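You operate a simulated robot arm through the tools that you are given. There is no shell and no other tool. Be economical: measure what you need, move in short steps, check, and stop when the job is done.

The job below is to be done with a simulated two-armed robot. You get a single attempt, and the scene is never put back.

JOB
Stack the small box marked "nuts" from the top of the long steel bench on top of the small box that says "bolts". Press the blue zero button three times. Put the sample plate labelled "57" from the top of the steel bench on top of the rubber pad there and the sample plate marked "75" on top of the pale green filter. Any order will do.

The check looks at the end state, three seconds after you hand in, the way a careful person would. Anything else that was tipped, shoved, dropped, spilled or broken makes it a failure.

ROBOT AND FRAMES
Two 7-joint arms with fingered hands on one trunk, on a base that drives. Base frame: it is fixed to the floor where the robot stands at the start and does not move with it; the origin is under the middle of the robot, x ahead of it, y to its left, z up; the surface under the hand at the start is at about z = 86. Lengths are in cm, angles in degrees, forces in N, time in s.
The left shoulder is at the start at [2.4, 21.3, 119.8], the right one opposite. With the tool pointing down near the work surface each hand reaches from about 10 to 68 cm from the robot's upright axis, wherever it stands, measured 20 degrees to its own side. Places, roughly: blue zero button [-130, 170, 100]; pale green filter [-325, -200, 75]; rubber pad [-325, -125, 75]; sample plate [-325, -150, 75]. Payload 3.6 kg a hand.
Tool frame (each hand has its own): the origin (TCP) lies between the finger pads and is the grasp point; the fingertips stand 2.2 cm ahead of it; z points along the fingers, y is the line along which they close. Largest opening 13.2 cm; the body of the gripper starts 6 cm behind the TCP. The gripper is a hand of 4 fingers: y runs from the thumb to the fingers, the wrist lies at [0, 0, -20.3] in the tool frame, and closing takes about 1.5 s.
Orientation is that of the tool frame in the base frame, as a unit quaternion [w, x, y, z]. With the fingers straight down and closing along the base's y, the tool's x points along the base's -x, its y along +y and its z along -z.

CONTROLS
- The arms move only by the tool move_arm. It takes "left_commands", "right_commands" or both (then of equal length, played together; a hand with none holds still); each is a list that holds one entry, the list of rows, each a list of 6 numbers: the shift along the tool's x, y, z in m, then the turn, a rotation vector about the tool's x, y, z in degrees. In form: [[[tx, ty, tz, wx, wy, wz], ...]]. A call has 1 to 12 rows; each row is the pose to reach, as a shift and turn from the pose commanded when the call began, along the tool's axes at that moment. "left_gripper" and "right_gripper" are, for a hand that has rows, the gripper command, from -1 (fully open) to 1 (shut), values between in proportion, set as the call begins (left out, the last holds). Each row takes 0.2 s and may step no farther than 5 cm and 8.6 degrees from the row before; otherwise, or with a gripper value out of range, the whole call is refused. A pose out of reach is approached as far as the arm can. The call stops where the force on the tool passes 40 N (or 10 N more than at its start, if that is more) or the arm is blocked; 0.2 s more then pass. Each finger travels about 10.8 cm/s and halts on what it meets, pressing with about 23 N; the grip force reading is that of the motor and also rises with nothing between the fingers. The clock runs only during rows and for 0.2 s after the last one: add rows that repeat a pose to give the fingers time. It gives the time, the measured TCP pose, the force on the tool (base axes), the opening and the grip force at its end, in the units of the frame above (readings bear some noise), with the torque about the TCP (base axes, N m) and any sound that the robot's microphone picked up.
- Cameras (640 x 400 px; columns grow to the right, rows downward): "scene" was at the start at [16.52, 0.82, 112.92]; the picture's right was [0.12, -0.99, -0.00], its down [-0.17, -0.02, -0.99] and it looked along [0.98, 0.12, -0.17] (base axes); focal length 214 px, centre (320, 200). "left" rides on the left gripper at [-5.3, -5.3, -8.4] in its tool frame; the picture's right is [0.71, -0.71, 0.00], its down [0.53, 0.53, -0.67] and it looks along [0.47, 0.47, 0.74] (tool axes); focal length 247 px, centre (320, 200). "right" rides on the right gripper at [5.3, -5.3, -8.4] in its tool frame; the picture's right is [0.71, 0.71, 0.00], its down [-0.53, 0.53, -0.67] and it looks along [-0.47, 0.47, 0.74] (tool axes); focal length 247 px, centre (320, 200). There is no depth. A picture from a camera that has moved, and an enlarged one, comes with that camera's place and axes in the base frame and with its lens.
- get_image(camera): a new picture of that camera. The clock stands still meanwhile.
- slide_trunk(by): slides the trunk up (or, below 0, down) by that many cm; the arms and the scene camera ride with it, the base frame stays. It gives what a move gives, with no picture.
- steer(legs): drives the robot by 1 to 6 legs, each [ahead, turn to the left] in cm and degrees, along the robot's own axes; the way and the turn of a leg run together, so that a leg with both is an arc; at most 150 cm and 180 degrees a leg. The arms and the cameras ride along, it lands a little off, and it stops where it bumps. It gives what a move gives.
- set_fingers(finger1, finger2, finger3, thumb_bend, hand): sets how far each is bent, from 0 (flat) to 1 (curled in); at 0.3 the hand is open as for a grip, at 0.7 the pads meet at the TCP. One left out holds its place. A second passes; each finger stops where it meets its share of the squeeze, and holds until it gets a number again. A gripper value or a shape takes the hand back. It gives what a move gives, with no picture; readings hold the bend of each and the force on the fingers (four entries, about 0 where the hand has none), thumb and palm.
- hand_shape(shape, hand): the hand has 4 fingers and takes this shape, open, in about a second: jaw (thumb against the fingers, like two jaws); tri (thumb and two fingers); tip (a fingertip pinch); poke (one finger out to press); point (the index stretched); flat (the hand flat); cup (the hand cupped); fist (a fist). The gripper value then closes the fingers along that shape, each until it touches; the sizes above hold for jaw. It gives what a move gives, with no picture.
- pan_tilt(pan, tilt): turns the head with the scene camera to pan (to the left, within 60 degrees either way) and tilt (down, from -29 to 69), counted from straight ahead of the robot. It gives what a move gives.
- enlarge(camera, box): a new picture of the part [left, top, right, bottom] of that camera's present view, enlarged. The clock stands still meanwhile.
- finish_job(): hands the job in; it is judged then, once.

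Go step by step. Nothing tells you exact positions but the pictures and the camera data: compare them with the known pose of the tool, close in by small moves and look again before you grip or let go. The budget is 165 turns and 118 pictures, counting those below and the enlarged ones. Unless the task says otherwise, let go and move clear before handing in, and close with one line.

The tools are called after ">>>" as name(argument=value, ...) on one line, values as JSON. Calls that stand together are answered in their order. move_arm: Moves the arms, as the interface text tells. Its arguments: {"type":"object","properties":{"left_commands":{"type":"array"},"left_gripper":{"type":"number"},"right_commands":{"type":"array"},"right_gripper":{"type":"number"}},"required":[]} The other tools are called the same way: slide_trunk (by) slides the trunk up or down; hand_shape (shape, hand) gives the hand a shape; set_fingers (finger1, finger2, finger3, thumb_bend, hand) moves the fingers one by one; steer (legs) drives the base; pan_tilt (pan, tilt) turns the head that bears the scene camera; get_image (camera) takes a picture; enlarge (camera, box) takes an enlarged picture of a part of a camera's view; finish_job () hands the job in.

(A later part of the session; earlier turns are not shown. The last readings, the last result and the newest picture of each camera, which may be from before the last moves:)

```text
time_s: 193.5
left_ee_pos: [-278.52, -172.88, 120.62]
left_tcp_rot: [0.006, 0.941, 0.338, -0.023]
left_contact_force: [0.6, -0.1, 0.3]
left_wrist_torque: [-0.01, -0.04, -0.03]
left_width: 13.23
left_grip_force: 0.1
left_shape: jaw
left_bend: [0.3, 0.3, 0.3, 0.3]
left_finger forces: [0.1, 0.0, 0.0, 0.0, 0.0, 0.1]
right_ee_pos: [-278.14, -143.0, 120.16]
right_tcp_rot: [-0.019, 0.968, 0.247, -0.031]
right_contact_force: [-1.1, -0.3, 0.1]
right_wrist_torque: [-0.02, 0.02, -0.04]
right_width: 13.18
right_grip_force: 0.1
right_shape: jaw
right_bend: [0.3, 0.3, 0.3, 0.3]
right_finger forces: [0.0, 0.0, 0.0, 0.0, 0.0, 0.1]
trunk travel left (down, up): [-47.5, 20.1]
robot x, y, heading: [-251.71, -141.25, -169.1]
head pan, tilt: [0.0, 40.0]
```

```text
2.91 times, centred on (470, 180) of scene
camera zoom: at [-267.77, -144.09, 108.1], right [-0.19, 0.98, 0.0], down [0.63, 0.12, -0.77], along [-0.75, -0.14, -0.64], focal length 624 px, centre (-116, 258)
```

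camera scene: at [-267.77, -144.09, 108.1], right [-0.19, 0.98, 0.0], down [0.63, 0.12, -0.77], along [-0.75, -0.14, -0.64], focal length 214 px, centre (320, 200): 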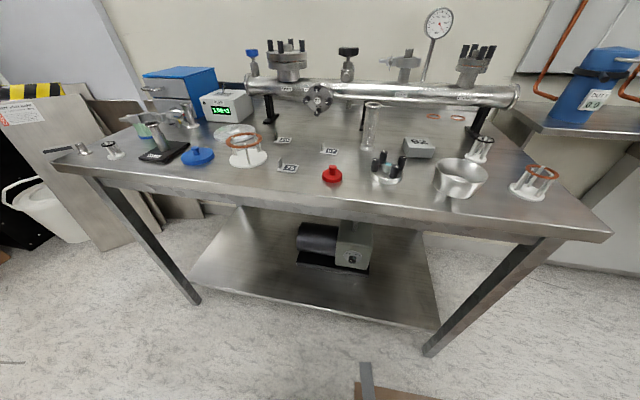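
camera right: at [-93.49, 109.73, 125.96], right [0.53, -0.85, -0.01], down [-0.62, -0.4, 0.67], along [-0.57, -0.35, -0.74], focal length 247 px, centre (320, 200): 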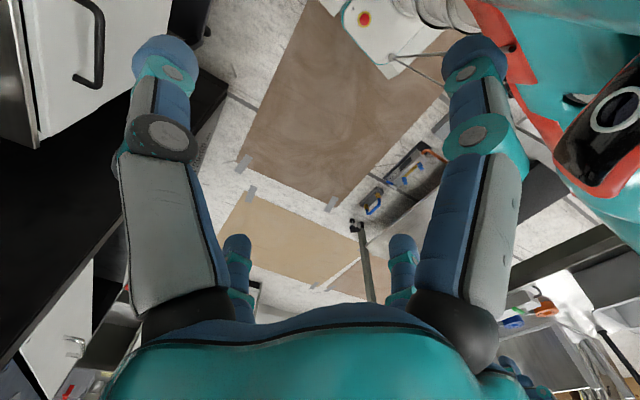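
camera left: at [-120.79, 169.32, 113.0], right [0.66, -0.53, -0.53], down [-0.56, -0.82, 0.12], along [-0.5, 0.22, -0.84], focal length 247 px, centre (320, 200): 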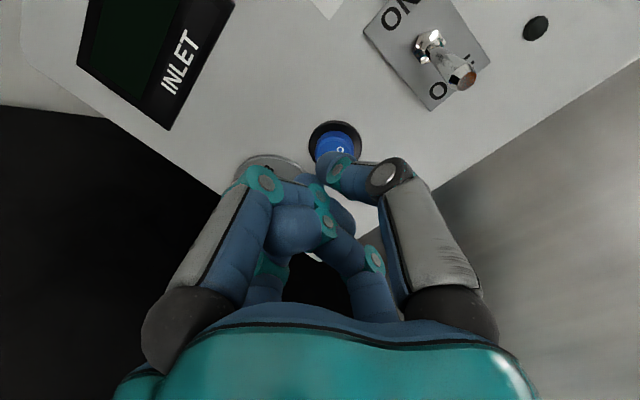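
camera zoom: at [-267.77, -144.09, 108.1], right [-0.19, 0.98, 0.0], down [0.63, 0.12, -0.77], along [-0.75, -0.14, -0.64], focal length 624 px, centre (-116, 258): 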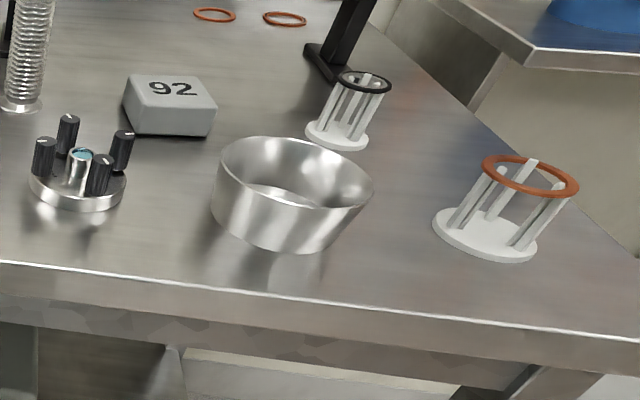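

Plates 57, 75 and 26 lie mid-table. The grey block marked 92 at about (-328, -126) fits the rubber pad, and the pale green filter lies farther left and needs a closer look. I'll move in and lower the trunk.

>>> steer(legs=[[10, 0]])

>>> slide_trunk(by=-8)

>>> get_image(camera="left")

```text
time_s: 194.6
left_ee_pos: [-288.23, -174.75, 120.6]
left_tcp_rot: [0.005, 0.941, 0.338, -0.021]
left_contact_force: [0.0, -0.3, 0.0]
left_wrist_torque: [0.0, -0.03, 0.0]
left_width: 13.22
left_grip_force: 0.1
left_shape: jaw
left_bend: [0.3, 0.3, 0.3, 0.3]
left_finger forces: [0.1, 0.0, 0.0, 0.1, 0.0, 0.0]
right_ee_pos: [-287.92, -144.88, 120.24]
right_tcp_rot: [-0.019, 0.968, 0.247, -0.03]
right_contact_force: [-0.1, 0.7, 0.1]
right_wrist_torque: [0.0, 0.0, -0.01]
right_width: 13.18
right_grip_force: 0.0
right_shape: jaw
right_bend: [0.3, 0.3, 0.3, 0.3]
right_finger forces: [0.0, 0.0, 0.0, 0.1, 0.0, 0.0]
trunk travel left (down, up): [-47.5, 20.1]
robot x, y, heading: [-261.14, -142.83, -168.9]
head pan, tilt: [0.0, 40.0]
```

```text
time_s: 195.8
left_ee_pos: [-288.0, -174.61, 112.78]
left_tcp_rot: [0.005, 0.941, 0.338, -0.022]
left_contact_force: [0.9, 0.6, 0.0]
left_wrist_torque: [-0.01, 0.01, 0.0]
left_width: 13.19
left_grip_force: 0.0
left_shape: jaw
left_bend: [0.3, 0.3, 0.3, 0.3]
left_finger forces: [0.0, 0.1, 0.1, 0.1, 0.0, 0.0]
right_ee_pos: [-287.84, -144.95, 112.25]
right_tcp_rot: [-0.019, 0.968, 0.246, -0.032]
right_contact_force: [0.2, 0.0, 0.4]
right_wrist_torque: [-0.02, -0.02, -0.02]
right_width: 13.21
right_grip_force: 0.0
right_shape: jaw
right_bend: [0.3, 0.3, 0.3, 0.3]
right_finger forces: [0.0, 0.1, 0.0, 0.0, 0.0, 0.1]
trunk travel left (down, up): [-39.5, 28.1]
robot x, y, heading: [-261.16, -143.2, -169.0]
head pan, tilt: [0.0, 40.0]
```

```text
25 pictures are left
camera left: at [-295.17, -173.7, 121.37], right [0.1, 1.0, -0.03], down [0.77, -0.06, 0.64], along [0.64, -0.08, -0.77], focal length 247 px, centre (320, 200)
```

left: 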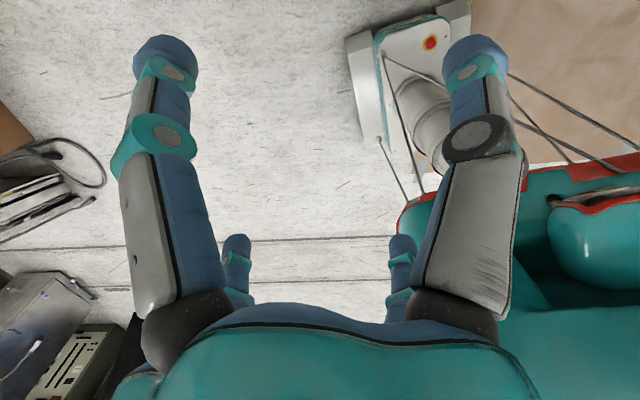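

The hand cameras look back toward the robot, so I'll use the scene camera to inspect the filter area.

>>> pan_tilt(pan=40, tilt=35)

>>> enlarge(camera="scene", box=[160, 60, 480, 260])

```text
time_s: 196.9
left_ee_pos: [-288.08, -174.7, 112.75]
left_tcp_rot: [0.004, 0.941, 0.337, -0.022]
left_contact_force: [-0.6, 0.1, 0.2]
left_wrist_torque: [-0.04, 0.01, 0.02]
left_width: 13.2
left_grip_force: 0.1
left_shape: jaw
left_bend: [0.3, 0.3, 0.3, 0.3]
left_finger forces: [0.1, 0.0, 0.0, 0.0, 0.0, 0.0]
right_ee_pos: [-287.78, -144.91, 112.34]
right_tcp_rot: [-0.02, 0.968, 0.247, -0.031]
right_contact_force: [-0.3, 0.4, -0.6]
right_wrist_torque: [0.0, 0.01, -0.03]
right_width: 13.22
right_grip_force: 0.2
right_shape: jaw
right_bend: [0.3, 0.3, 0.3, 0.3]
right_finger forces: [0.0, 0.1, 0.1, 0.0, 0.0, 0.0]
trunk travel left (down, up): [-39.5, 28.1]
robot x, y, heading: [-260.99, -142.82, -168.9]
head pan, tilt: [40.0, 35.0]
```

```text
2.00 times, centred on (320, 160) of scene
camera zoom: at [-274.78, -151.23, 100.67], right [-0.78, 0.63, 0.0], down [0.36, 0.44, -0.82], along [-0.52, -0.64, -0.57], focal length 429 px, centre (320, 280)
```

zoom: 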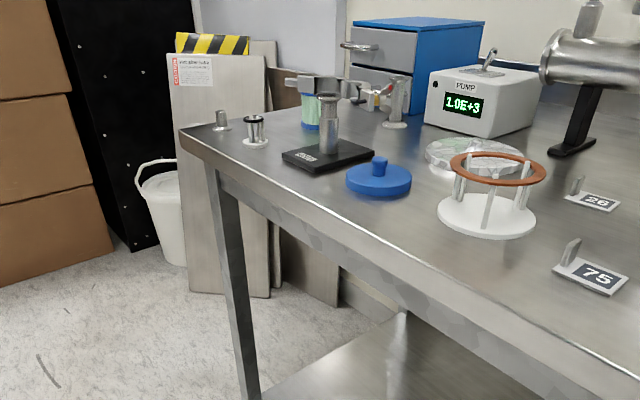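

>>> enlarge(camera="scene", box=[290, 85, 430, 172])

```text
4.57 times, centred on (360, 128) of scene
camera zoom: at [-274.78, -151.23, 100.67], right [-0.78, 0.63, 0.0], down [0.36, 0.44, -0.82], along [-0.52, -0.64, -0.57], focal length 980 px, centre (137, 527)
```

zoom: 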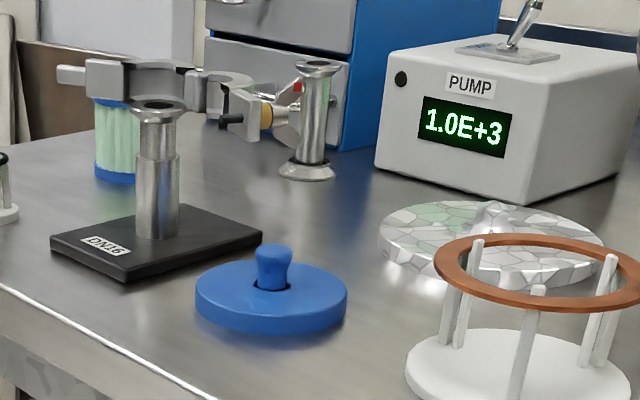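

From two views I get the table top at z≈81: plate 57's tab at (-319.9, -153.5), the pad near (-323, -128), and the pleated green filter near (-321.5, -208). I'll bring the right hand in a tip-pinch shape over plate 57's tab.

>>> hand_shape(hand="right", shape="tip")

>>> move_arm(right_commands=[[[-0.04, -0.009, 0.005, -0.4, 0.7, 5.7], [-0.08, -0.018, 0.01, -0.9, 1.4, 11.4], [-0.12, -0.027, 0.02, -1.4, 2.1, 17.1], [-0.16, -0.036, 0.035, -1.9, 2.9, 22.8], [-0.2, -0.045, 0.055, -2.3, 3.6, 28.6], [-0.24, -0.054, 0.075, -2.3, 3.6, 28.6], [-0.28, -0.062, 0.09, -2.3, 3.6, 28.6], [-0.314, -0.07, 0.11, -2.3, 3.6, 28.6], [-0.314, -0.07, 0.11, -2.3, 3.6, 28.6]]])

>>> pan_tilt(pan=0, tilt=30)

>>> enlarge(camera="scene", box=[200, 60, 456, 220])

```text
time_s: 197.8
left_ee_pos: [-288.07, -174.72, 112.65]
left_tcp_rot: [0.005, 0.941, 0.338, -0.021]
left_contact_force: [-0.3, -0.2, 0.7]
left_wrist_torque: [-0.01, 0.01, -0.04]
left_width: 13.2
left_grip_force: 0.1
left_shape: jaw
left_bend: [0.3, 0.3, 0.3, 0.3]
left_finger forces: [0.0, 0.0, 0.1, 0.1, 0.0, 0.0]
right_ee_pos: [-287.77, -144.87, 112.23]
right_tcp_rot: [-0.019, 0.968, 0.247, -0.031]
right_contact_force: [0.4, -0.3, -0.7]
right_wrist_torque: [0.02, 0.04, 0.0]
right_width: 13.18
right_grip_force: 0.0
right_shape: tip
right_bend: [0.11, 0.3, 0.11, 0.3]
right_finger forces: [0.0, 0.1, 0.0, 0.1, 0.1, 0.0]
trunk travel left (down, up): [-39.5, 28.1]
robot x, y, heading: [-261.37, -143.03, -169.1]
head pan, tilt: [40.0, 35.0]
```

```text
time_s: 199.8
left_ee_pos: [-288.0, -174.74, 112.6]
left_tcp_rot: [0.006, 0.941, 0.338, -0.022]
left_contact_force: [0.4, 0.9, -0.1]
left_wrist_torque: [0.01, 0.01, 0.0]
left_width: 13.19
left_grip_force: 0.0
left_shape: jaw
left_bend: [0.3, 0.3, 0.3, 0.3]
left_finger forces: [0.1, 0.1, 0.1, 0.0, 0.1, 0.0]
right_ee_pos: [-318.88, -152.71, 103.65]
right_tcp_rot: [0.004, 1.0, -0.005, 0.0]
right_contact_force: [-0.6, 0.2, 0.2]
right_wrist_torque: [0.0, 0.0, 0.03]
right_width: 13.21
right_grip_force: 0.0
right_shape: tip
right_bend: [0.11, 0.3, 0.11, 0.3]
right_finger forces: [0.1, 0.0, 0.0, 0.0, 0.0, 0.0]
right hand out of reach, approached as far as the arm can: row 8, 9
trunk travel left (down, up): [-39.5, 28.1]
robot x, y, heading: [-261.34, -143.0, -169.0]
head pan, tilt: [40.0, 35.0]
```

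```text
time_s: 200.8
left_ee_pos: [-288.14, -174.64, 112.7]
left_tcp_rot: [0.004, 0.941, 0.338, -0.021]
left_contact_force: [-0.4, -0.5, -1.0]
left_wrist_torque: [-0.01, 0.0, -0.01]
left_width: 13.2
left_grip_force: 0.0
left_shape: jaw
left_bend: [0.3, 0.3, 0.3, 0.3]
left_finger forces: [0.0, 0.0, 0.1, 0.0, 0.1, 0.0]
right_ee_pos: [-318.78, -152.88, 103.35]
right_tcp_rot: [0.003, 1.0, -0.007, 0.0]
right_contact_force: [-0.4, 0.1, 0.4]
right_wrist_torque: [0.03, 0.02, 0.01]
right_width: 13.2
right_grip_force: 0.0
right_shape: tip
right_bend: [0.11, 0.3, 0.11, 0.3]
right_finger forces: [0.0, 0.1, 0.0, 0.0, 0.1, 0.0]
trunk travel left (down, up): [-39.5, 28.1]
robot x, y, heading: [-261.04, -142.9, -169.0]
head pan, tilt: [0.0, 30.0]
```

```text
2.50 times, centred on (328, 140) of scene
camera zoom: at [-278.12, -146.12, 101.44], right [-0.19, 0.98, 0.0], down [0.49, 0.1, -0.87], along [-0.85, -0.16, -0.5], focal length 536 px, centre (300, 350)
```

zoom: 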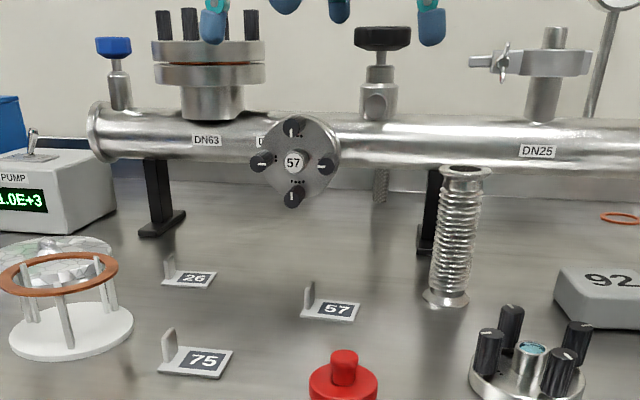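

Reach is marginal. I'll draw the hand back 5 cm, drive 6 cm closer and check.

>>> move_arm(right_commands=[[[0.03, 0, 0, 0, 0, 0], [0.05, 0, 0, 0, 0, 0]]])

>>> steer(legs=[[7, 0]])

>>> move_arm(right_commands=[[[0, 0, 0.03, 0, 0, 0], [0, 0, 0.06, 0, 0, 0]]])

```text
time_s: 201.4
left_ee_pos: [-288.03, -174.73, 112.75]
left_tcp_rot: [0.005, 0.941, 0.338, -0.022]
left_contact_force: [-0.6, 0.0, 0.0]
left_wrist_torque: [0.01, 0.0, -0.02]
left_width: 13.21
left_grip_force: 0.0
left_shape: jaw
left_bend: [0.3, 0.3, 0.3, 0.3]
left_finger forces: [0.0, 0.1, 0.1, 0.0, 0.0, 0.0]
right_ee_pos: [-313.33, -153.26, 103.42]
right_tcp_rot: [0.0, 1.0, 0.0, -0.001]
right_contact_force: [0.2, 0.2, -0.3]
right_wrist_torque: [-0.03, 0.0, 0.0]
right_width: 13.18
right_grip_force: 0.0
right_shape: tip
right_bend: [0.11, 0.3, 0.11, 0.3]
right_finger forces: [0.1, 0.1, 0.1, 0.1, 0.0, 0.0]
trunk travel left (down, up): [-39.5, 28.1]
robot x, y, heading: [-260.98, -142.79, -168.9]
head pan, tilt: [0.0, 30.0]
```

```text
time_s: 202.5
left_ee_pos: [-295.35, -176.25, 112.63]
left_tcp_rot: [0.005, 0.941, 0.339, -0.02]
left_contact_force: [-0.4, 1.2, 0.3]
left_wrist_torque: [-0.01, -0.02, 0.01]
left_width: 13.2
left_grip_force: 0.1
left_shape: jaw
left_bend: [0.3, 0.3, 0.3, 0.3]
left_finger forces: [0.0, 0.1, 0.1, 0.0, 0.0, 0.0]
right_ee_pos: [-320.69, -154.67, 103.24]
right_tcp_rot: [0.0, 1.0, 0.0, 0.0]
right_contact_force: [-0.2, 0.1, -1.1]
right_wrist_torque: [-0.01, 0.02, 0.0]
right_width: 13.21
right_grip_force: 0.1
right_shape: tip
right_bend: [0.11, 0.3, 0.11, 0.3]
right_finger forces: [0.0, 0.0, 0.1, 0.0, 0.1, 0.1]
trunk travel left (down, up): [-39.5, 28.1]
robot x, y, heading: [-268.31, -144.21, -169.3]
head pan, tilt: [0.0, 30.0]
```

```text
time_s: 203.1
left_ee_pos: [-295.14, -176.11, 112.71]
left_tcp_rot: [0.005, 0.941, 0.338, -0.022]
left_contact_force: [0.4, 0.0, -0.1]
left_wrist_torque: [0.03, -0.02, 0.0]
left_width: 13.19
left_grip_force: 0.1
left_shape: jaw
left_bend: [0.3, 0.3, 0.3, 0.3]
left_finger forces: [0.1, 0.0, 0.0, 0.0, 0.0, 0.0]
right_ee_pos: [-320.49, -154.83, 97.39]
right_tcp_rot: [0.001, 1.0, 0.0, 0.0]
right_contact_force: [-0.6, 0.4, -0.2]
right_wrist_torque: [-0.02, 0.0, -0.02]
right_width: 13.23
right_grip_force: 0.0
right_shape: tip
right_bend: [0.11, 0.3, 0.11, 0.3]
right_finger forces: [0.1, 0.0, 0.1, 0.0, 0.0, 0.0]
trunk travel left (down, up): [-39.5, 28.1]
robot x, y, heading: [-268.68, -144.22, -169.4]
head pan, tilt: [0.0, 30.0]
```

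Reachable now. I'll centre over the tab and take a look with both cameras.

>>> move_arm(right_commands=[[[0.004, -0.01, 0.03, 0, 0, 0], [0.006, -0.013, 0.06, 0, 0, 0]]])

>>> get_image(camera="right")

>>> enlarge(camera="scene", box=[230, 40, 438, 230])

```text
time_s: 203.7
left_ee_pos: [-295.16, -176.09, 112.84]
left_tcp_rot: [0.005, 0.941, 0.338, -0.021]
left_contact_force: [0.0, -0.4, -0.7]
left_wrist_torque: [0.04, 0.0, 0.01]
left_width: 13.22
left_grip_force: 0.1
left_shape: jaw
left_bend: [0.3, 0.3, 0.3, 0.3]
left_finger forces: [0.1, 0.0, 0.0, 0.0, 0.0, 0.1]
right_ee_pos: [-320.74, -153.72, 93.33]
right_tcp_rot: [0.006, 1.0, -0.005, -0.013]
right_contact_force: [-0.3, 3.5, 11.3]
right_wrist_torque: [-0.07, 0.95, -0.27]
right_width: 13.18
right_grip_force: 0.1
right_shape: tip
right_bend: [0.11, 0.3, 0.0, 0.3]
right_finger forces: [0.0, 0.0, 9.8, 0.0, 0.0, 0.1]
trunk travel left (down, up): [-39.5, 28.1]
robot x, y, heading: [-268.63, -144.41, -169.2]
head pan, tilt: [0.0, 30.0]
stopped in row 2 (right hand): the force on the tool passed its limit at 49 N (the readings are from after the stop); the commanded pose is now the measured one
```

```text
21 pictures are left
camera right: at [-315.09, -148.33, 101.49], right [0.7, -0.71, -0.01], down [-0.51, -0.51, 0.69], along [-0.5, -0.48, -0.72], focal length 247 px, centre (320, 200)
```

right: 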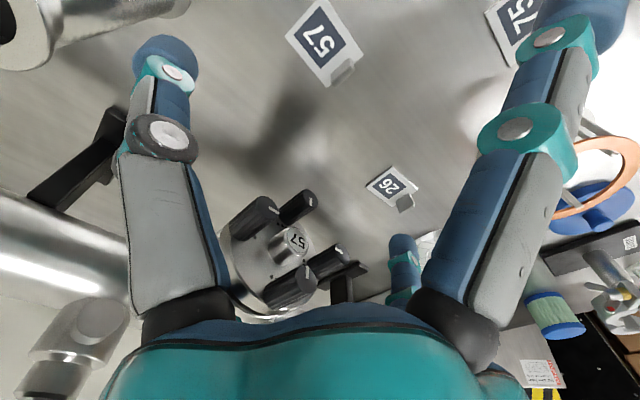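

```text
2.11 times, centred on (334, 135) of scene
camera zoom: at [-285.21, -147.47, 101.45], right [-0.19, 0.98, 0.0], down [0.49, 0.09, -0.87], along [-0.85, -0.16, -0.5], focal length 452 px, centre (290, 337)
```

zoom: 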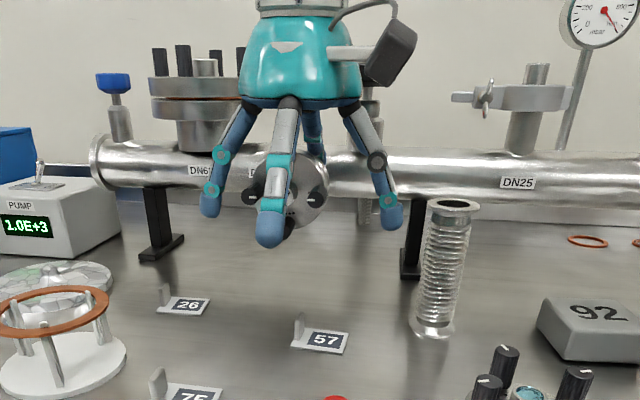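

A side finger of the tip shape brushed the pipe's viewport knobs. I'll lift at once, curl the side fingers away and use only the thumb and middle finger.

>>> move_arm(right_commands=[[[0.01, 0, -0.03, 0, 0, 0], [0.02, 0, -0.06, 0, 0, 0], [0.02, 0, -0.08, 0, 0, 0]]])

>>> set_fingers(hand="right", finger1=1, finger2=0.5, finger3=1, thumb_bend=0.5)

>>> enlarge(camera="scene", box=[230, 0, 438, 190])

```text
time_s: 204.5
left_ee_pos: [-295.06, -176.13, 112.73]
left_tcp_rot: [0.005, 0.941, 0.338, -0.021]
left_contact_force: [-0.2, -0.2, 0.0]
left_wrist_torque: [0.02, -0.01, 0.03]
left_width: 13.21
left_grip_force: 0.1
left_shape: jaw
left_bend: [0.3, 0.3, 0.3, 0.3]
left_finger forces: [0.0, 0.0, 0.1, 0.0, 0.0, 0.0]
right_ee_pos: [-318.3, -153.43, 101.06]
right_tcp_rot: [0.006, 1.0, -0.002, -0.01]
right_contact_force: [0.9, 0.5, 0.4]
right_wrist_torque: [0.0, 0.02, -0.01]
right_width: 13.2
right_grip_force: 0.0
right_shape: tip
right_bend: [0.11, 0.3, 0.1, 0.3]
right_finger forces: [0.0, 0.1, 0.1, 0.0, 0.0, 0.0]
trunk travel left (down, up): [-39.5, 28.1]
robot x, y, heading: [-268.56, -144.03, -169.1]
head pan, tilt: [0.0, 30.0]
```

```text
time_s: 205.5
left_ee_pos: [-295.18, -176.11, 112.78]
left_tcp_rot: [0.005, 0.941, 0.338, -0.021]
left_contact_force: [-0.4, -0.9, -0.6]
left_wrist_torque: [-0.01, -0.01, 0.02]
left_width: 13.16
left_grip_force: 0.0
left_shape: jaw
left_bend: [0.3, 0.3, 0.3, 0.3]
left_finger forces: [0.0, 0.1, 0.1, 0.1, 0.1, 0.0]
right_ee_pos: [-318.34, -153.44, 100.95]
right_tcp_rot: [0.006, 1.0, -0.002, -0.01]
right_contact_force: [-0.3, -0.1, 0.5]
right_wrist_torque: [0.03, 0.01, 0.01]
right_width: 2.66
right_grip_force: 0.1
right_shape: fingers
right_bend: [0.76, 0.5, 0.75, 0.5]
right_finger forces: [0.1, 0.0, 0.1, 0.1, 0.0, 0.0]
trunk travel left (down, up): [-39.5, 28.1]
robot x, y, heading: [-268.25, -144.31, -169.0]
head pan, tilt: [0.0, 30.0]
```

```text
2.11 times, centred on (334, 95) of scene
camera zoom: at [-285.23, -147.48, 101.44], right [-0.19, 0.98, 0.0], down [0.49, 0.09, -0.87], along [-0.85, -0.16, -0.5], focal length 452 px, centre (290, 421)
```

zoom: 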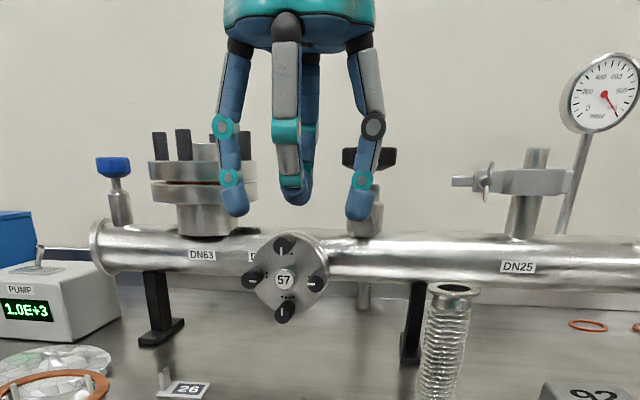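

The pipe is undisturbed. I'll finish curling the side fingers and descend to just above the tab.

>>> set_fingers(hand="right", finger1=1, finger2=0.45, finger3=1, thumb_bend=0.45)

>>> move_arm(right_commands=[[[-0.008, 0, 0.03, 0, 0, 0], [-0.008, 0, 0.06, 0, 0, 0], [-0.008, 0, 0.09, 0, 0, 0], [-0.008, 0, 0.115, 0, 0, 0], [-0.008, 0, 0.115, 0, 0, 0]]])

>>> get_image(camera="right")

>>> enlarge(camera="scene", box=[250, 80, 410, 210])

```text
time_s: 206.5
left_ee_pos: [-295.12, -176.1, 112.76]
left_tcp_rot: [0.005, 0.941, 0.338, -0.022]
left_contact_force: [-1.0, -0.1, 0.2]
left_wrist_torque: [0.02, -0.02, 0.0]
left_width: 13.21
left_grip_force: 0.0
left_shape: jaw
left_bend: [0.3, 0.3, 0.3, 0.3]
left_finger forces: [0.1, 0.1, 0.0, 0.0, 0.1, 0.0]
right_ee_pos: [-318.35, -153.45, 101.0]
right_tcp_rot: [0.006, 1.0, -0.002, -0.01]
right_contact_force: [0.0, 0.0, 0.1]
right_wrist_torque: [-0.02, 0.03, -0.02]
right_width: 3.48
right_grip_force: 0.0
right_shape: fingers
right_bend: [0.8, 0.45, 0.78, 0.45]
right_finger forces: [0.0, 0.0, 0.0, 0.1, 0.1, 0.1]
trunk travel left (down, up): [-39.5, 28.1]
robot x, y, heading: [-268.37, -144.11, -168.9]
head pan, tilt: [0.0, 30.0]
```

```text
time_s: 207.7
left_ee_pos: [-295.12, -176.17, 112.7]
left_tcp_rot: [0.004, 0.941, 0.338, -0.022]
left_contact_force: [-0.2, 0.4, 0.5]
left_wrist_torque: [0.0, 0.0, 0.0]
left_width: 13.21
left_grip_force: 0.0
left_shape: jaw
left_bend: [0.3, 0.3, 0.3, 0.3]
left_finger forces: [0.0, 0.0, 0.0, 0.0, 0.0, 0.1]
right_ee_pos: [-319.15, -153.73, 89.91]
right_tcp_rot: [0.005, 1.0, -0.002, -0.01]
right_contact_force: [6.8, -4.4, 0.0]
right_wrist_torque: [0.09, 0.2, 0.21]
right_width: 3.81
right_grip_force: 3.3
right_shape: fingers
right_bend: [0.93, 0.45, 0.84, 0.45]
right_finger forces: [0.0, 0.0, 7.5, 0.0, 0.0, 0.1]
trunk travel left (down, up): [-39.5, 28.1]
robot x, y, heading: [-268.45, -144.25, -168.8]
head pan, tilt: [0.0, 30.0]
```

```text
18 pictures are left
camera right: at [-313.58, -148.36, 97.98], right [0.7, -0.71, -0.01], down [-0.51, -0.52, 0.68], along [-0.49, -0.48, -0.73], focal length 247 px, centre (320, 200)
```

right: 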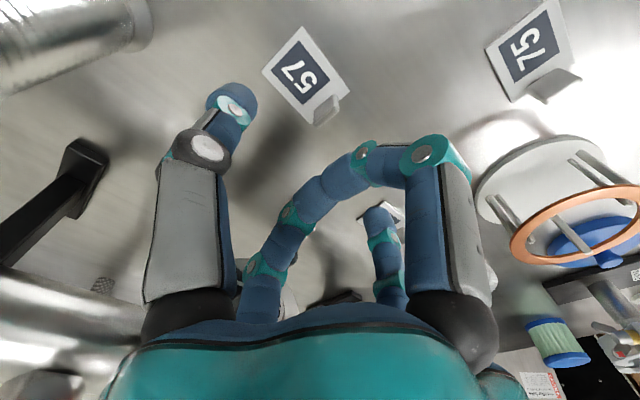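

```text
3.08 times, centred on (330, 145) of scene
camera zoom: at [-285.14, -147.54, 101.45], right [-0.19, 0.98, 0.0], down [0.49, 0.1, -0.87], along [-0.85, -0.16, -0.5], focal length 660 px, centre (289, 369)
```

zoom: 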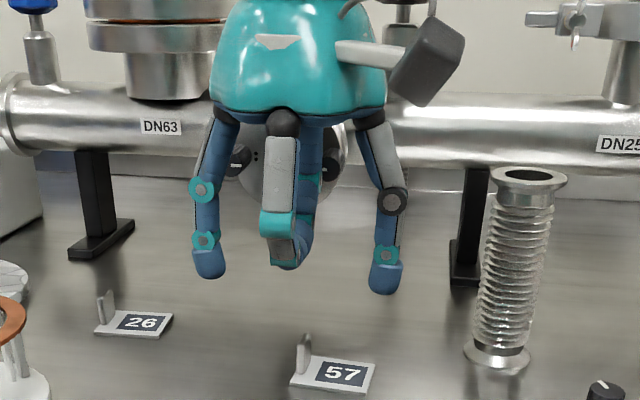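

The rear finger still touches the viewport lightly. I'll back off, tilt the hand 20° so its knuckles lean toward me, and come down again.

>>> move_arm(right_commands=[[[0.02, 0, -0.02, 0, 0, 0], [0.02, 0, -0.02, 0, -8, 0], [0.02, 0, -0.02, 0, -16, 0], [0.02, 0, -0.02, 0, -22, 0], [0.0145, -0.007, 0.0, 0, -22, 0], [0.0145, -0.007, 0.019, 0, -22, 0], [0.0145, -0.007, 0.019, 0, -22, 0]]])

>>> enlarge(camera="scene", box=[250, 80, 410, 210])

```text
time_s: 208.9
left_ee_pos: [-295.21, -176.09, 112.82]
left_tcp_rot: [0.005, 0.941, 0.338, -0.022]
left_contact_force: [-0.4, -0.3, 0.8]
left_wrist_torque: [0.02, -0.02, 0.01]
left_width: 13.19
left_grip_force: 0.1
left_shape: jaw
left_bend: [0.3, 0.3, 0.3, 0.3]
left_finger forces: [0.0, 0.0, 0.1, 0.0, 0.0, 0.0]
right_ee_pos: [-321.74, -151.66, 95.27]
right_tcp_rot: [0.06, 0.974, -0.068, -0.209]
right_contact_force: [0.2, 0.4, -0.3]
right_wrist_torque: [0.01, -0.01, 0.01]
right_width: 4.08
right_grip_force: 0.0
right_shape: fingers
right_bend: [0.99, 0.45, 0.95, 0.45]
right_finger forces: [0.2, 0.0, 0.0, 0.0, 0.1, 0.1]
trunk travel left (down, up): [-39.5, 28.1]
robot x, y, heading: [-268.27, -144.04, -169.1]
head pan, tilt: [0.0, 30.0]
stopped in row 5 (right hand): the arm was blocked; the commanded pose is now the measured one
```

```text
3.08 times, centred on (330, 145) of scene
camera zoom: at [-285.26, -147.44, 101.44], right [-0.19, 0.98, 0.0], down [0.49, 0.09, -0.87], along [-0.85, -0.16, -0.5], focal length 660 px, centre (289, 369)
```

zoom: 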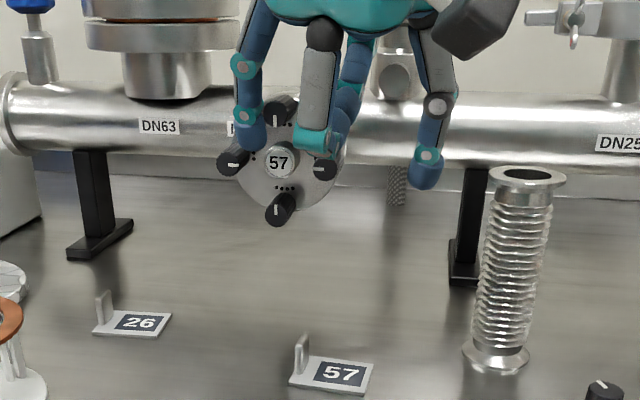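

The tilt drove the arm to a limit. I'll return the hand to vertical and approach with the grasp about 1 cm nearer to me, which clears the viewport.

>>> move_arm(right_commands=[[[0.02, 0.002, -0.008, 1.7, 6, -2], [0.035, 0.004, -0.013, 3.5, 12.1, -4], [0.05, 0.007, -0.018, 5.2, 18.2, -6], [0.05, 0.007, -0.018, 6.9, 24.2, -7.9], [0.05, 0.007, -0.018, 6.9, 24.2, -7.9]]])

>>> set_fingers(hand="right", finger1=1, finger3=1)

```text
time_s: 210.1
left_ee_pos: [-295.15, -176.18, 112.85]
left_tcp_rot: [0.005, 0.941, 0.338, -0.022]
left_contact_force: [-0.3, 0.2, -0.4]
left_wrist_torque: [-0.02, 0.0, -0.03]
left_width: 13.2
left_grip_force: 0.1
left_shape: jaw
left_bend: [0.3, 0.3, 0.3, 0.3]
left_finger forces: [0.1, 0.0, 0.0, 0.0, 0.0, 0.1]
right_ee_pos: [-316.23, -153.31, 94.92]
right_tcp_rot: [-0.002, 1.0, 0.002, 0.002]
right_contact_force: [-1.3, 0.2, -0.9]
right_wrist_torque: [0.08, 0.01, 0.0]
right_width: 4.12
right_grip_force: 0.1
right_shape: fingers
right_bend: [0.99, 0.45, 0.97, 0.45]
right_finger forces: [0.0, 0.0, 0.2, 0.0, 0.0, 0.0]
trunk travel left (down, up): [-39.5, 28.1]
robot x, y, heading: [-268.44, -144.31, -169.1]
head pan, tilt: [0.0, 30.0]
```

```text
time_s: 211.1
left_ee_pos: [-295.19, -176.08, 112.84]
left_tcp_rot: [0.005, 0.941, 0.339, -0.021]
left_contact_force: [0.3, 0.6, 0.7]
left_wrist_torque: [0.0, 0.0, -0.02]
left_width: 13.21
left_grip_force: 0.0
left_shape: jaw
left_bend: [0.3, 0.3, 0.3, 0.3]
left_finger forces: [0.0, 0.0, 0.1, 0.0, 0.1, 0.1]
right_ee_pos: [-316.26, -153.29, 94.99]
right_tcp_rot: [-0.002, 1.0, 0.001, 0.0]
right_contact_force: [-0.4, -0.8, 0.7]
right_wrist_torque: [-0.02, 0.03, -0.01]
right_width: 4.08
right_grip_force: 0.0
right_shape: fingers
right_bend: [0.99, 0.45, 0.97, 0.45]
right_finger forces: [0.0, 0.0, 0.0, 0.0, 0.1, 0.0]
trunk travel left (down, up): [-39.5, 28.1]
robot x, y, heading: [-268.52, -143.74, -168.9]
head pan, tilt: [0.0, 30.0]
```

Vertical again. I'll descend to z≈87 and check with the hand camera.

>>> move_arm(right_commands=[[[-0.008, -0.0025, 0.03, 0, 0, 0], [-0.009, -0.0025, 0.06, 0, 0, 0], [-0.009, -0.0025, 0.078, 0, 0, 0], [-0.009, -0.0025, 0.078, 0, 0, 0]]])

>>> enlarge(camera="scene", box=[270, 100, 398, 200])

>>> get_image(camera="right")

```text
time_s: 212.1
left_ee_pos: [-295.17, -176.13, 112.88]
left_tcp_rot: [0.005, 0.941, 0.337, -0.021]
left_contact_force: [-0.1, -0.5, 0.0]
left_wrist_torque: [0.02, 0.0, 0.0]
left_width: 13.2
left_grip_force: 0.1
left_shape: jaw
left_bend: [0.3, 0.3, 0.3, 0.3]
left_finger forces: [0.0, 0.1, 0.1, 0.0, 0.0, 0.1]
right_ee_pos: [-317.17, -153.0, 87.21]
right_tcp_rot: [-0.002, 1.0, 0.001, 0.001]
right_contact_force: [0.1, 0.1, 0.1]
right_wrist_torque: [0.01, 0.01, 0.02]
right_width: 4.13
right_grip_force: 0.1
right_shape: fingers
right_bend: [0.99, 0.45, 0.97, 0.45]
right_finger forces: [0.0, 0.1, 0.0, 0.1, 0.0, 0.1]
trunk travel left (down, up): [-39.5, 28.1]
robot x, y, heading: [-268.07, -144.43, -169.0]
head pan, tilt: [0.0, 30.0]
```

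```text
4.00 times, centred on (334, 150) of scene
camera zoom: at [-285.22, -147.48, 101.45], right [-0.19, 0.98, 0.0], down [0.49, 0.09, -0.87], along [-0.85, -0.16, -0.5], focal length 858 px, centre (264, 400)
```

zoom: 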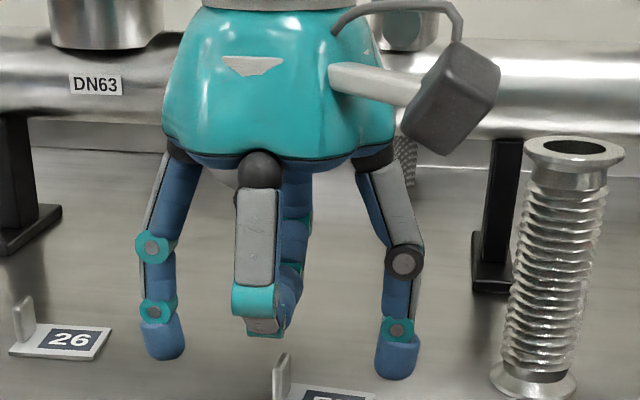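

```text
14 pictures are left
camera right: at [-311.84, -147.79, 95.53], right [0.71, -0.7, 0.0], down [-0.53, -0.53, 0.67], along [-0.47, -0.47, -0.75], focal length 247 px, centre (320, 200)
```

right: 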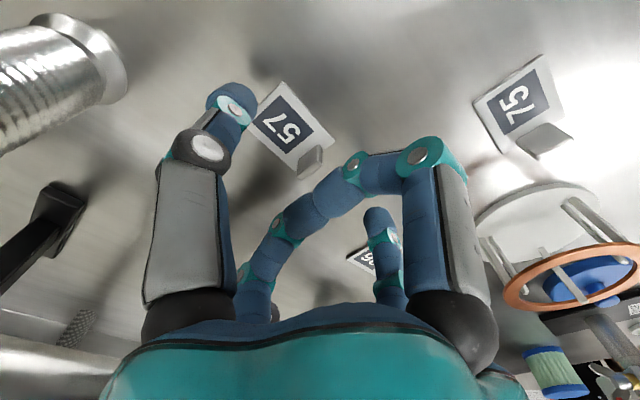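

Well aligned with no contact. I'll lower 2.4 cm and pinch the tab.

>>> move_arm(right_commands=[[[-0.003, -0.001, 0.012, 0, 0, 0], [-0.003, -0.001, 0.024, 0, 0, 0], [-0.003, -0.001, 0.024, 0, 0, 0]]])

>>> set_fingers(hand="right", finger2=0.8, thumb_bend=0.8)

>>> get_image(camera="right")

```text
time_s: 212.9
left_ee_pos: [-295.15, -176.05, 112.85]
left_tcp_rot: [0.006, 0.941, 0.338, -0.023]
left_contact_force: [-0.2, 0.0, 0.4]
left_wrist_torque: [0.02, 0.01, 0.0]
left_width: 13.18
left_grip_force: 0.1
left_shape: jaw
left_bend: [0.3, 0.3, 0.3, 0.3]
left_finger forces: [0.0, 0.0, 0.1, 0.0, 0.0, 0.0]
right_ee_pos: [-317.35, -152.79, 84.81]
right_tcp_rot: [-0.001, 1.0, 0.002, 0.0]
right_contact_force: [0.6, 1.4, 7.9]
right_wrist_torque: [-0.41, 0.0, 0.05]
right_width: 4.1
right_grip_force: 4.8
right_shape: fingers
right_bend: [0.99, 0.45, 0.97, 0.45]
right_finger forces: [0.1, 8.5, 0.0, 0.0, 0.2, 0.0]
trunk travel left (down, up): [-39.5, 28.1]
robot x, y, heading: [-268.39, -144.01, -168.8]
head pan, tilt: [0.0, 30.0]
```

```text
time_s: 213.9
left_ee_pos: [-295.1, -176.13, 112.79]
left_tcp_rot: [0.006, 0.941, 0.338, -0.022]
left_contact_force: [0.2, -0.9, 0.4]
left_wrist_torque: [0.02, 0.0, 0.01]
left_width: 13.21
left_grip_force: 0.1
left_shape: jaw
left_bend: [0.3, 0.3, 0.3, 0.3]
left_finger forces: [0.0, 0.0, 0.1, 0.1, 0.1, 0.1]
right_ee_pos: [-317.47, -152.83, 84.73]
right_tcp_rot: [-0.001, 1.0, 0.002, 0.0]
right_contact_force: [0.3, 2.0, 5.1]
right_wrist_torque: [-0.16, 0.0, 0.0]
right_width: 1.06
right_grip_force: 13.8
right_shape: fingers
right_bend: [0.99, 0.46, 0.97, 0.67]
right_finger forces: [0.0, 16.6, 0.0, 0.1, 11.6, 0.0]
trunk travel left (down, up): [-39.5, 28.1]
robot x, y, heading: [-268.61, -144.06, -169.1]
head pan, tilt: [0.0, 30.0]
```

```text
13 pictures are left
camera right: at [-312.09, -147.63, 93.03], right [0.71, -0.7, 0.0], down [-0.53, -0.53, 0.67], along [-0.47, -0.47, -0.75], focal length 247 px, centre (320, 200)
```

right: 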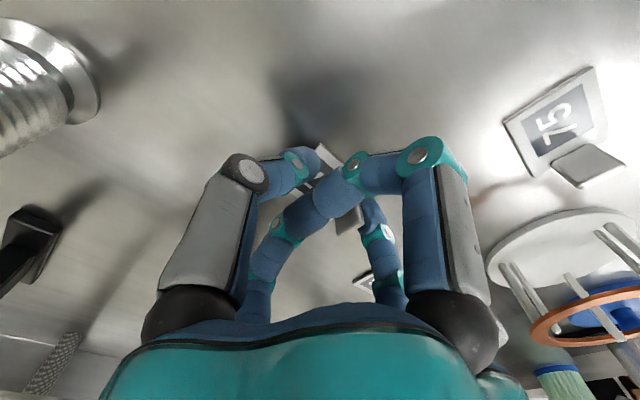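

The fingers report about 12-16 N each. I'll lift slowly and see whether the plate comes along.

>>> move_arm(right_commands=[[[0, 0, -0.01, 0, 0, 0], [0, 0, -0.03, 0, 0, 0], [0, 0, -0.06, 0, 0, 0], [0.01, 0, -0.09, 0, 0, 0]]])

>>> enlarge(camera="scene", box=[230, 60, 438, 190])

```text
time_s: 214.9
left_ee_pos: [-295.06, -176.03, 112.93]
left_tcp_rot: [0.005, 0.941, 0.338, -0.022]
left_contact_force: [0.2, 0.3, -0.2]
left_wrist_torque: [-0.01, 0.01, 0.02]
left_width: 13.19
left_grip_force: 0.0
left_shape: jaw
left_bend: [0.3, 0.3, 0.3, 0.3]
left_finger forces: [0.0, 0.0, 0.1, 0.1, 0.0, 0.0]
right_ee_pos: [-316.32, -152.62, 93.86]
right_tcp_rot: [-0.002, 1.0, 0.001, 0.001]
right_contact_force: [-0.5, 0.3, -1.2]
right_wrist_torque: [0.0, -0.01, 0.04]
right_width: 0.87
right_grip_force: 10.0
right_shape: fingers
right_bend: [0.99, 0.46, 0.97, 0.72]
right_finger forces: [0.1, 10.2, 0.1, 0.1, 10.0, 0.0]
trunk travel left (down, up): [-39.5, 28.1]
robot x, y, heading: [-268.5, -144.69, -169.1]
head pan, tilt: [0.0, 30.0]
```

```text
3.08 times, centred on (334, 125) of scene
camera zoom: at [-285.18, -147.48, 101.46], right [-0.19, 0.98, 0.0], down [0.49, 0.09, -0.87], along [-0.85, -0.16, -0.5], focal length 660 px, centre (277, 431)
```

zoom: 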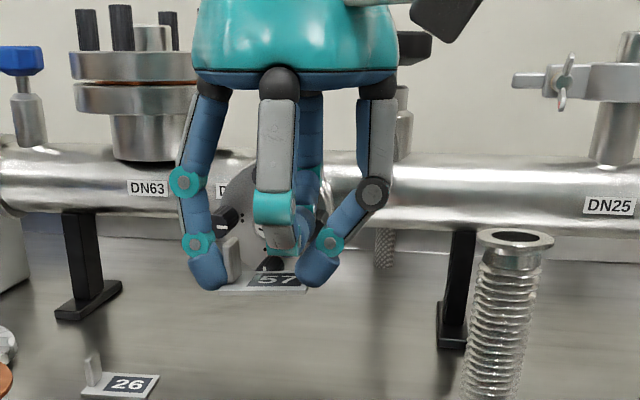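

The plate is held lengthwise. The pad's top is centred at about (-322.4, -128.8), z≈84.5. I'll carry the plate high over the bellows to above the pad.

>>> move_arm(right_commands=[[[0.005, 0, -0.035, 0, 0, 0], [0.005, -0.005, -0.07, 0, 0, 0], [0.0, -0.05, -0.075, 0, 0, 0], [-0.01, -0.095, -0.075, 0, 0, 0], [-0.02, -0.14, -0.075, 0, 0, 0], [-0.035, -0.185, -0.075, 0, 0, 0], [-0.045, -0.225, -0.075, 0, 0, 0], [-0.053, -0.256, -0.07, 0, 0, 0], [-0.053, -0.256, -0.03, 0, 0, 0], [-0.053, -0.256, 0.015, 0, 0, 0], [-0.053, -0.256, 0.035, 0, 0, 0], [-0.053, -0.256, 0.035, 0, 0, 0]]])

>>> pan_tilt(pan=-15, tilt=32)

>>> enlarge(camera="scene", box=[240, 80, 432, 200])

```text
time_s: 217.5
left_ee_pos: [-295.24, -176.16, 112.92]
left_tcp_rot: [0.005, 0.941, 0.338, -0.022]
left_contact_force: [0.8, 0.5, 0.2]
left_wrist_torque: [0.02, 0.03, -0.04]
left_width: 13.23
left_grip_force: 0.1
left_shape: jaw
left_bend: [0.3, 0.3, 0.3, 0.3]
left_finger forces: [0.1, 0.0, 0.0, 0.1, 0.0, 0.0]
right_ee_pos: [-322.13, -127.31, 90.22]
right_tcp_rot: [-0.002, 1.0, 0.001, 0.001]
right_contact_force: [0.1, 0.0, -0.4]
right_wrist_torque: [0.01, -0.01, 0.01]
right_width: 0.85
right_grip_force: 10.1
right_shape: fingers
right_bend: [0.99, 0.45, 0.97, 0.72]
right_finger forces: [0.0, 10.1, 0.0, 0.1, 9.9, 0.0]
trunk travel left (down, up): [-39.5, 28.1]
robot x, y, heading: [-268.61, -144.12, -168.9]
head pan, tilt: [0.0, 30.0]
```

```text
time_s: 218.2
left_ee_pos: [-295.22, -176.1, 112.66]
left_tcp_rot: [0.005, 0.941, 0.337, -0.021]
left_contact_force: [-0.7, 0.1, 0.1]
left_wrist_torque: [-0.01, -0.02, 0.0]
left_width: 13.18
left_grip_force: 0.0
left_shape: jaw
left_bend: [0.3, 0.3, 0.3, 0.3]
left_finger forces: [0.0, 0.1, 0.0, 0.0, 0.0, 0.1]
right_ee_pos: [-322.26, -127.31, 90.39]
right_tcp_rot: [-0.001, 1.0, 0.001, 0.001]
right_contact_force: [-1.2, 0.8, 0.6]
right_wrist_torque: [-0.02, 0.0, 0.0]
right_width: 0.84
right_grip_force: 9.7
right_shape: fingers
right_bend: [0.99, 0.45, 0.97, 0.72]
right_finger forces: [0.1, 10.1, 0.0, 0.0, 9.9, 0.0]
trunk travel left (down, up): [-39.5, 28.1]
robot x, y, heading: [-268.45, -144.16, -169.1]
head pan, tilt: [-15.0, 32.0]
```

```text
3.33 times, centred on (336, 140) of scene
camera zoom: at [-285.29, -145.13, 101.13], right [0.07, 1.0, 0.0], down [0.53, -0.04, -0.85], along [-0.85, 0.06, -0.53], focal length 715 px, centre (267, 400)
```

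zoom: 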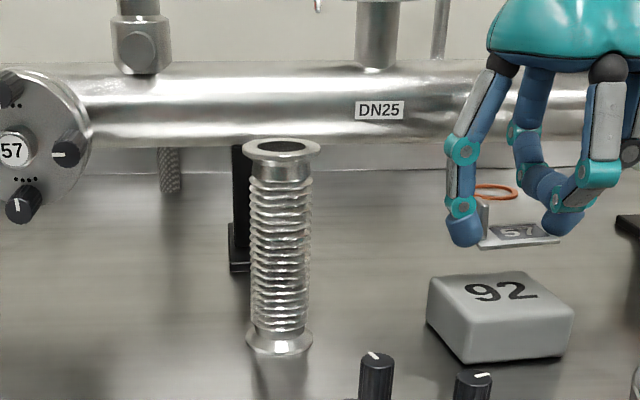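

The plate is nearly above the pad. I'll correct by +1.2 cm in x and -0.5 cm in y, then lower until it touches.

>>> move_arm(right_commands=[[[0.012, 0.005, 0.0, 0, 0, 0], [0.012, 0.005, 0.015, 0, 0, 0], [0.012, 0.005, 0.025, 0, 0, 0], [0.012, 0.005, 0.029, 0, 0, 0]]])

>>> enlarge(camera="scene", box=[330, 110, 458, 200])

```text
time_s: 219.2
left_ee_pos: [-295.14, -176.17, 112.88]
left_tcp_rot: [0.004, 0.941, 0.338, -0.023]
left_contact_force: [0.2, 0.3, 0.1]
left_wrist_torque: [-0.02, 0.02, -0.01]
left_width: 13.2
left_grip_force: 0.1
left_shape: jaw
left_bend: [0.3, 0.3, 0.3, 0.3]
left_finger forces: [0.0, 0.0, 0.0, 0.1, 0.0, 0.0]
right_ee_pos: [-320.73, -127.84, 87.62]
right_tcp_rot: [0.0, 1.0, 0.003, -0.003]
right_contact_force: [2.3, -0.5, 15.0]
right_wrist_torque: [-0.61, -0.08, 0.04]
right_width: 0.84
right_grip_force: 18.8
right_shape: fingers
right_bend: [0.99, 0.44, 0.97, 0.72]
right_finger forces: [0.1, 26.4, 0.0, 0.1, 10.8, 0.0]
trunk travel left (down, up): [-39.5, 28.1]
robot x, y, heading: [-268.24, -144.26, -169.1]
head pan, tilt: [-15.0, 32.0]
```

```text
4.44 times, centred on (394, 155) of scene
camera zoom: at [-285.16, -145.14, 101.18], right [0.07, 1.0, 0.0], down [0.53, -0.04, -0.85], along [-0.85, 0.06, -0.53], focal length 953 px, centre (-9, 400)
```

zoom: 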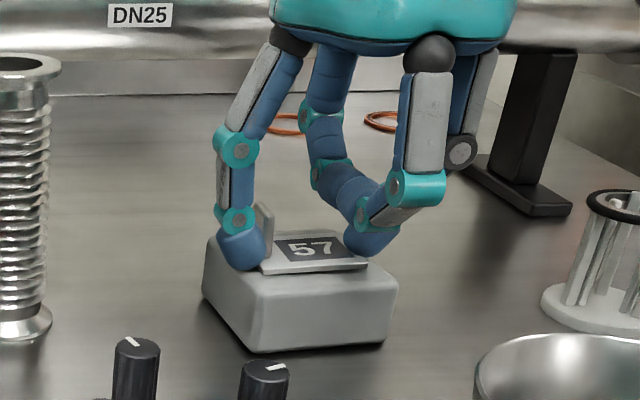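

The plate sits on the pad. I'll ease pressure by 2 mm, open the pinch and rise straight up.

>>> move_arm(right_commands=[[[0, 0, -0.002, 0, 0, 0]]])

>>> set_fingers(hand="right", finger2=0.32, thumb_bend=0.45)

>>> move_arm(right_commands=[[[0, 0, -0.03, 0, 0, 0], [0, 0, -0.07, 0, 0, 0], [0, 0, -0.11, 0, 0, 0], [0, 0, -0.15, 0, 0, 0]]])

>>> enlarge(camera="scene", box=[230, 90, 480, 220])

```text
time_s: 219.6
left_ee_pos: [-295.15, -176.21, 112.81]
left_tcp_rot: [0.004, 0.941, 0.338, -0.022]
left_contact_force: [-0.1, -0.1, 0.2]
left_wrist_torque: [-0.02, 0.01, 0.02]
left_width: 13.21
left_grip_force: 0.1
left_shape: jaw
left_bend: [0.3, 0.3, 0.3, 0.3]
left_finger forces: [0.0, 0.1, 0.1, 0.1, 0.1, 0.0]
right_ee_pos: [-320.66, -127.68, 87.65]
right_tcp_rot: [-0.002, 1.0, 0.002, -0.001]
right_contact_force: [-0.1, -0.6, 11.3]
right_wrist_torque: [-0.5, 0.0, -0.01]
right_width: 0.81
right_grip_force: 15.0
right_shape: fingers
right_bend: [0.99, 0.44, 0.97, 0.72]
right_finger forces: [0.0, 21.0, 0.1, 0.0, 9.7, 0.1]
trunk travel left (down, up): [-39.5, 28.1]
robot x, y, heading: [-268.68, -143.86, -169.2]
head pan, tilt: [-15.0, 32.0]
```

```text
time_s: 220.6
left_ee_pos: [-295.22, -176.09, 112.85]
left_tcp_rot: [0.005, 0.941, 0.338, -0.021]
left_contact_force: [1.1, 0.1, 0.3]
left_wrist_torque: [0.0, 0.04, -0.01]
left_width: 13.2
left_grip_force: 0.0
left_shape: jaw
left_bend: [0.3, 0.3, 0.3, 0.3]
left_finger forces: [0.0, 0.0, 0.0, 0.1, 0.1, 0.0]
right_ee_pos: [-320.85, -127.76, 87.59]
right_tcp_rot: [-0.002, 1.0, 0.001, 0.001]
right_contact_force: [-0.1, -0.2, -0.9]
right_wrist_torque: [0.02, -0.01, 0.02]
right_width: 4.1
right_grip_force: 0.0
right_shape: fingers
right_bend: [0.99, 0.32, 0.97, 0.45]
right_finger forces: [0.0, 0.1, 0.1, 0.1, 0.1, 0.0]
trunk travel left (down, up): [-39.5, 28.1]
robot x, y, heading: [-268.31, -144.2, -169.1]
head pan, tilt: [-15.0, 32.0]
```

```text
time_s: 221.6
left_ee_pos: [-295.08, -175.98, 112.89]
left_tcp_rot: [0.005, 0.941, 0.338, -0.021]
left_contact_force: [-0.3, 0.5, -0.2]
left_wrist_torque: [-0.02, 0.01, -0.03]
left_width: 13.19
left_grip_force: 0.1
left_shape: jaw
left_bend: [0.3, 0.3, 0.3, 0.3]
left_finger forces: [0.1, 0.0, 0.0, 0.0, 0.0, 0.0]
right_ee_pos: [-320.84, -127.93, 102.76]
right_tcp_rot: [-0.001, 1.0, 0.003, 0.001]
right_contact_force: [1.0, 0.0, 0.8]
right_wrist_torque: [0.02, 0.02, -0.02]
right_width: 4.1
right_grip_force: 0.1
right_shape: fingers
right_bend: [0.99, 0.32, 0.97, 0.45]
right_finger forces: [0.1, 0.0, 0.0, 0.0, 0.1, 0.0]
trunk travel left (down, up): [-39.5, 28.1]
robot x, y, heading: [-268.66, -143.99, -169.1]
head pan, tilt: [-15.0, 32.0]
```

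```text
2.56 times, centred on (355, 155) of scene
camera zoom: at [-285.24, -145.13, 101.14], right [0.07, 1.0, 0.0], down [0.53, -0.04, -0.85], along [-0.85, 0.06, -0.53], focal length 549 px, centre (230, 315)
```

zoom: 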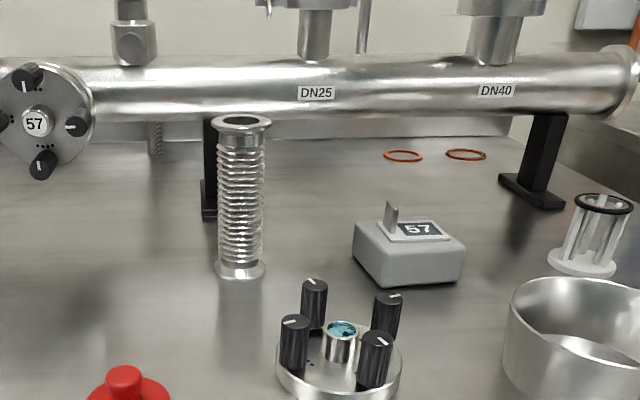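

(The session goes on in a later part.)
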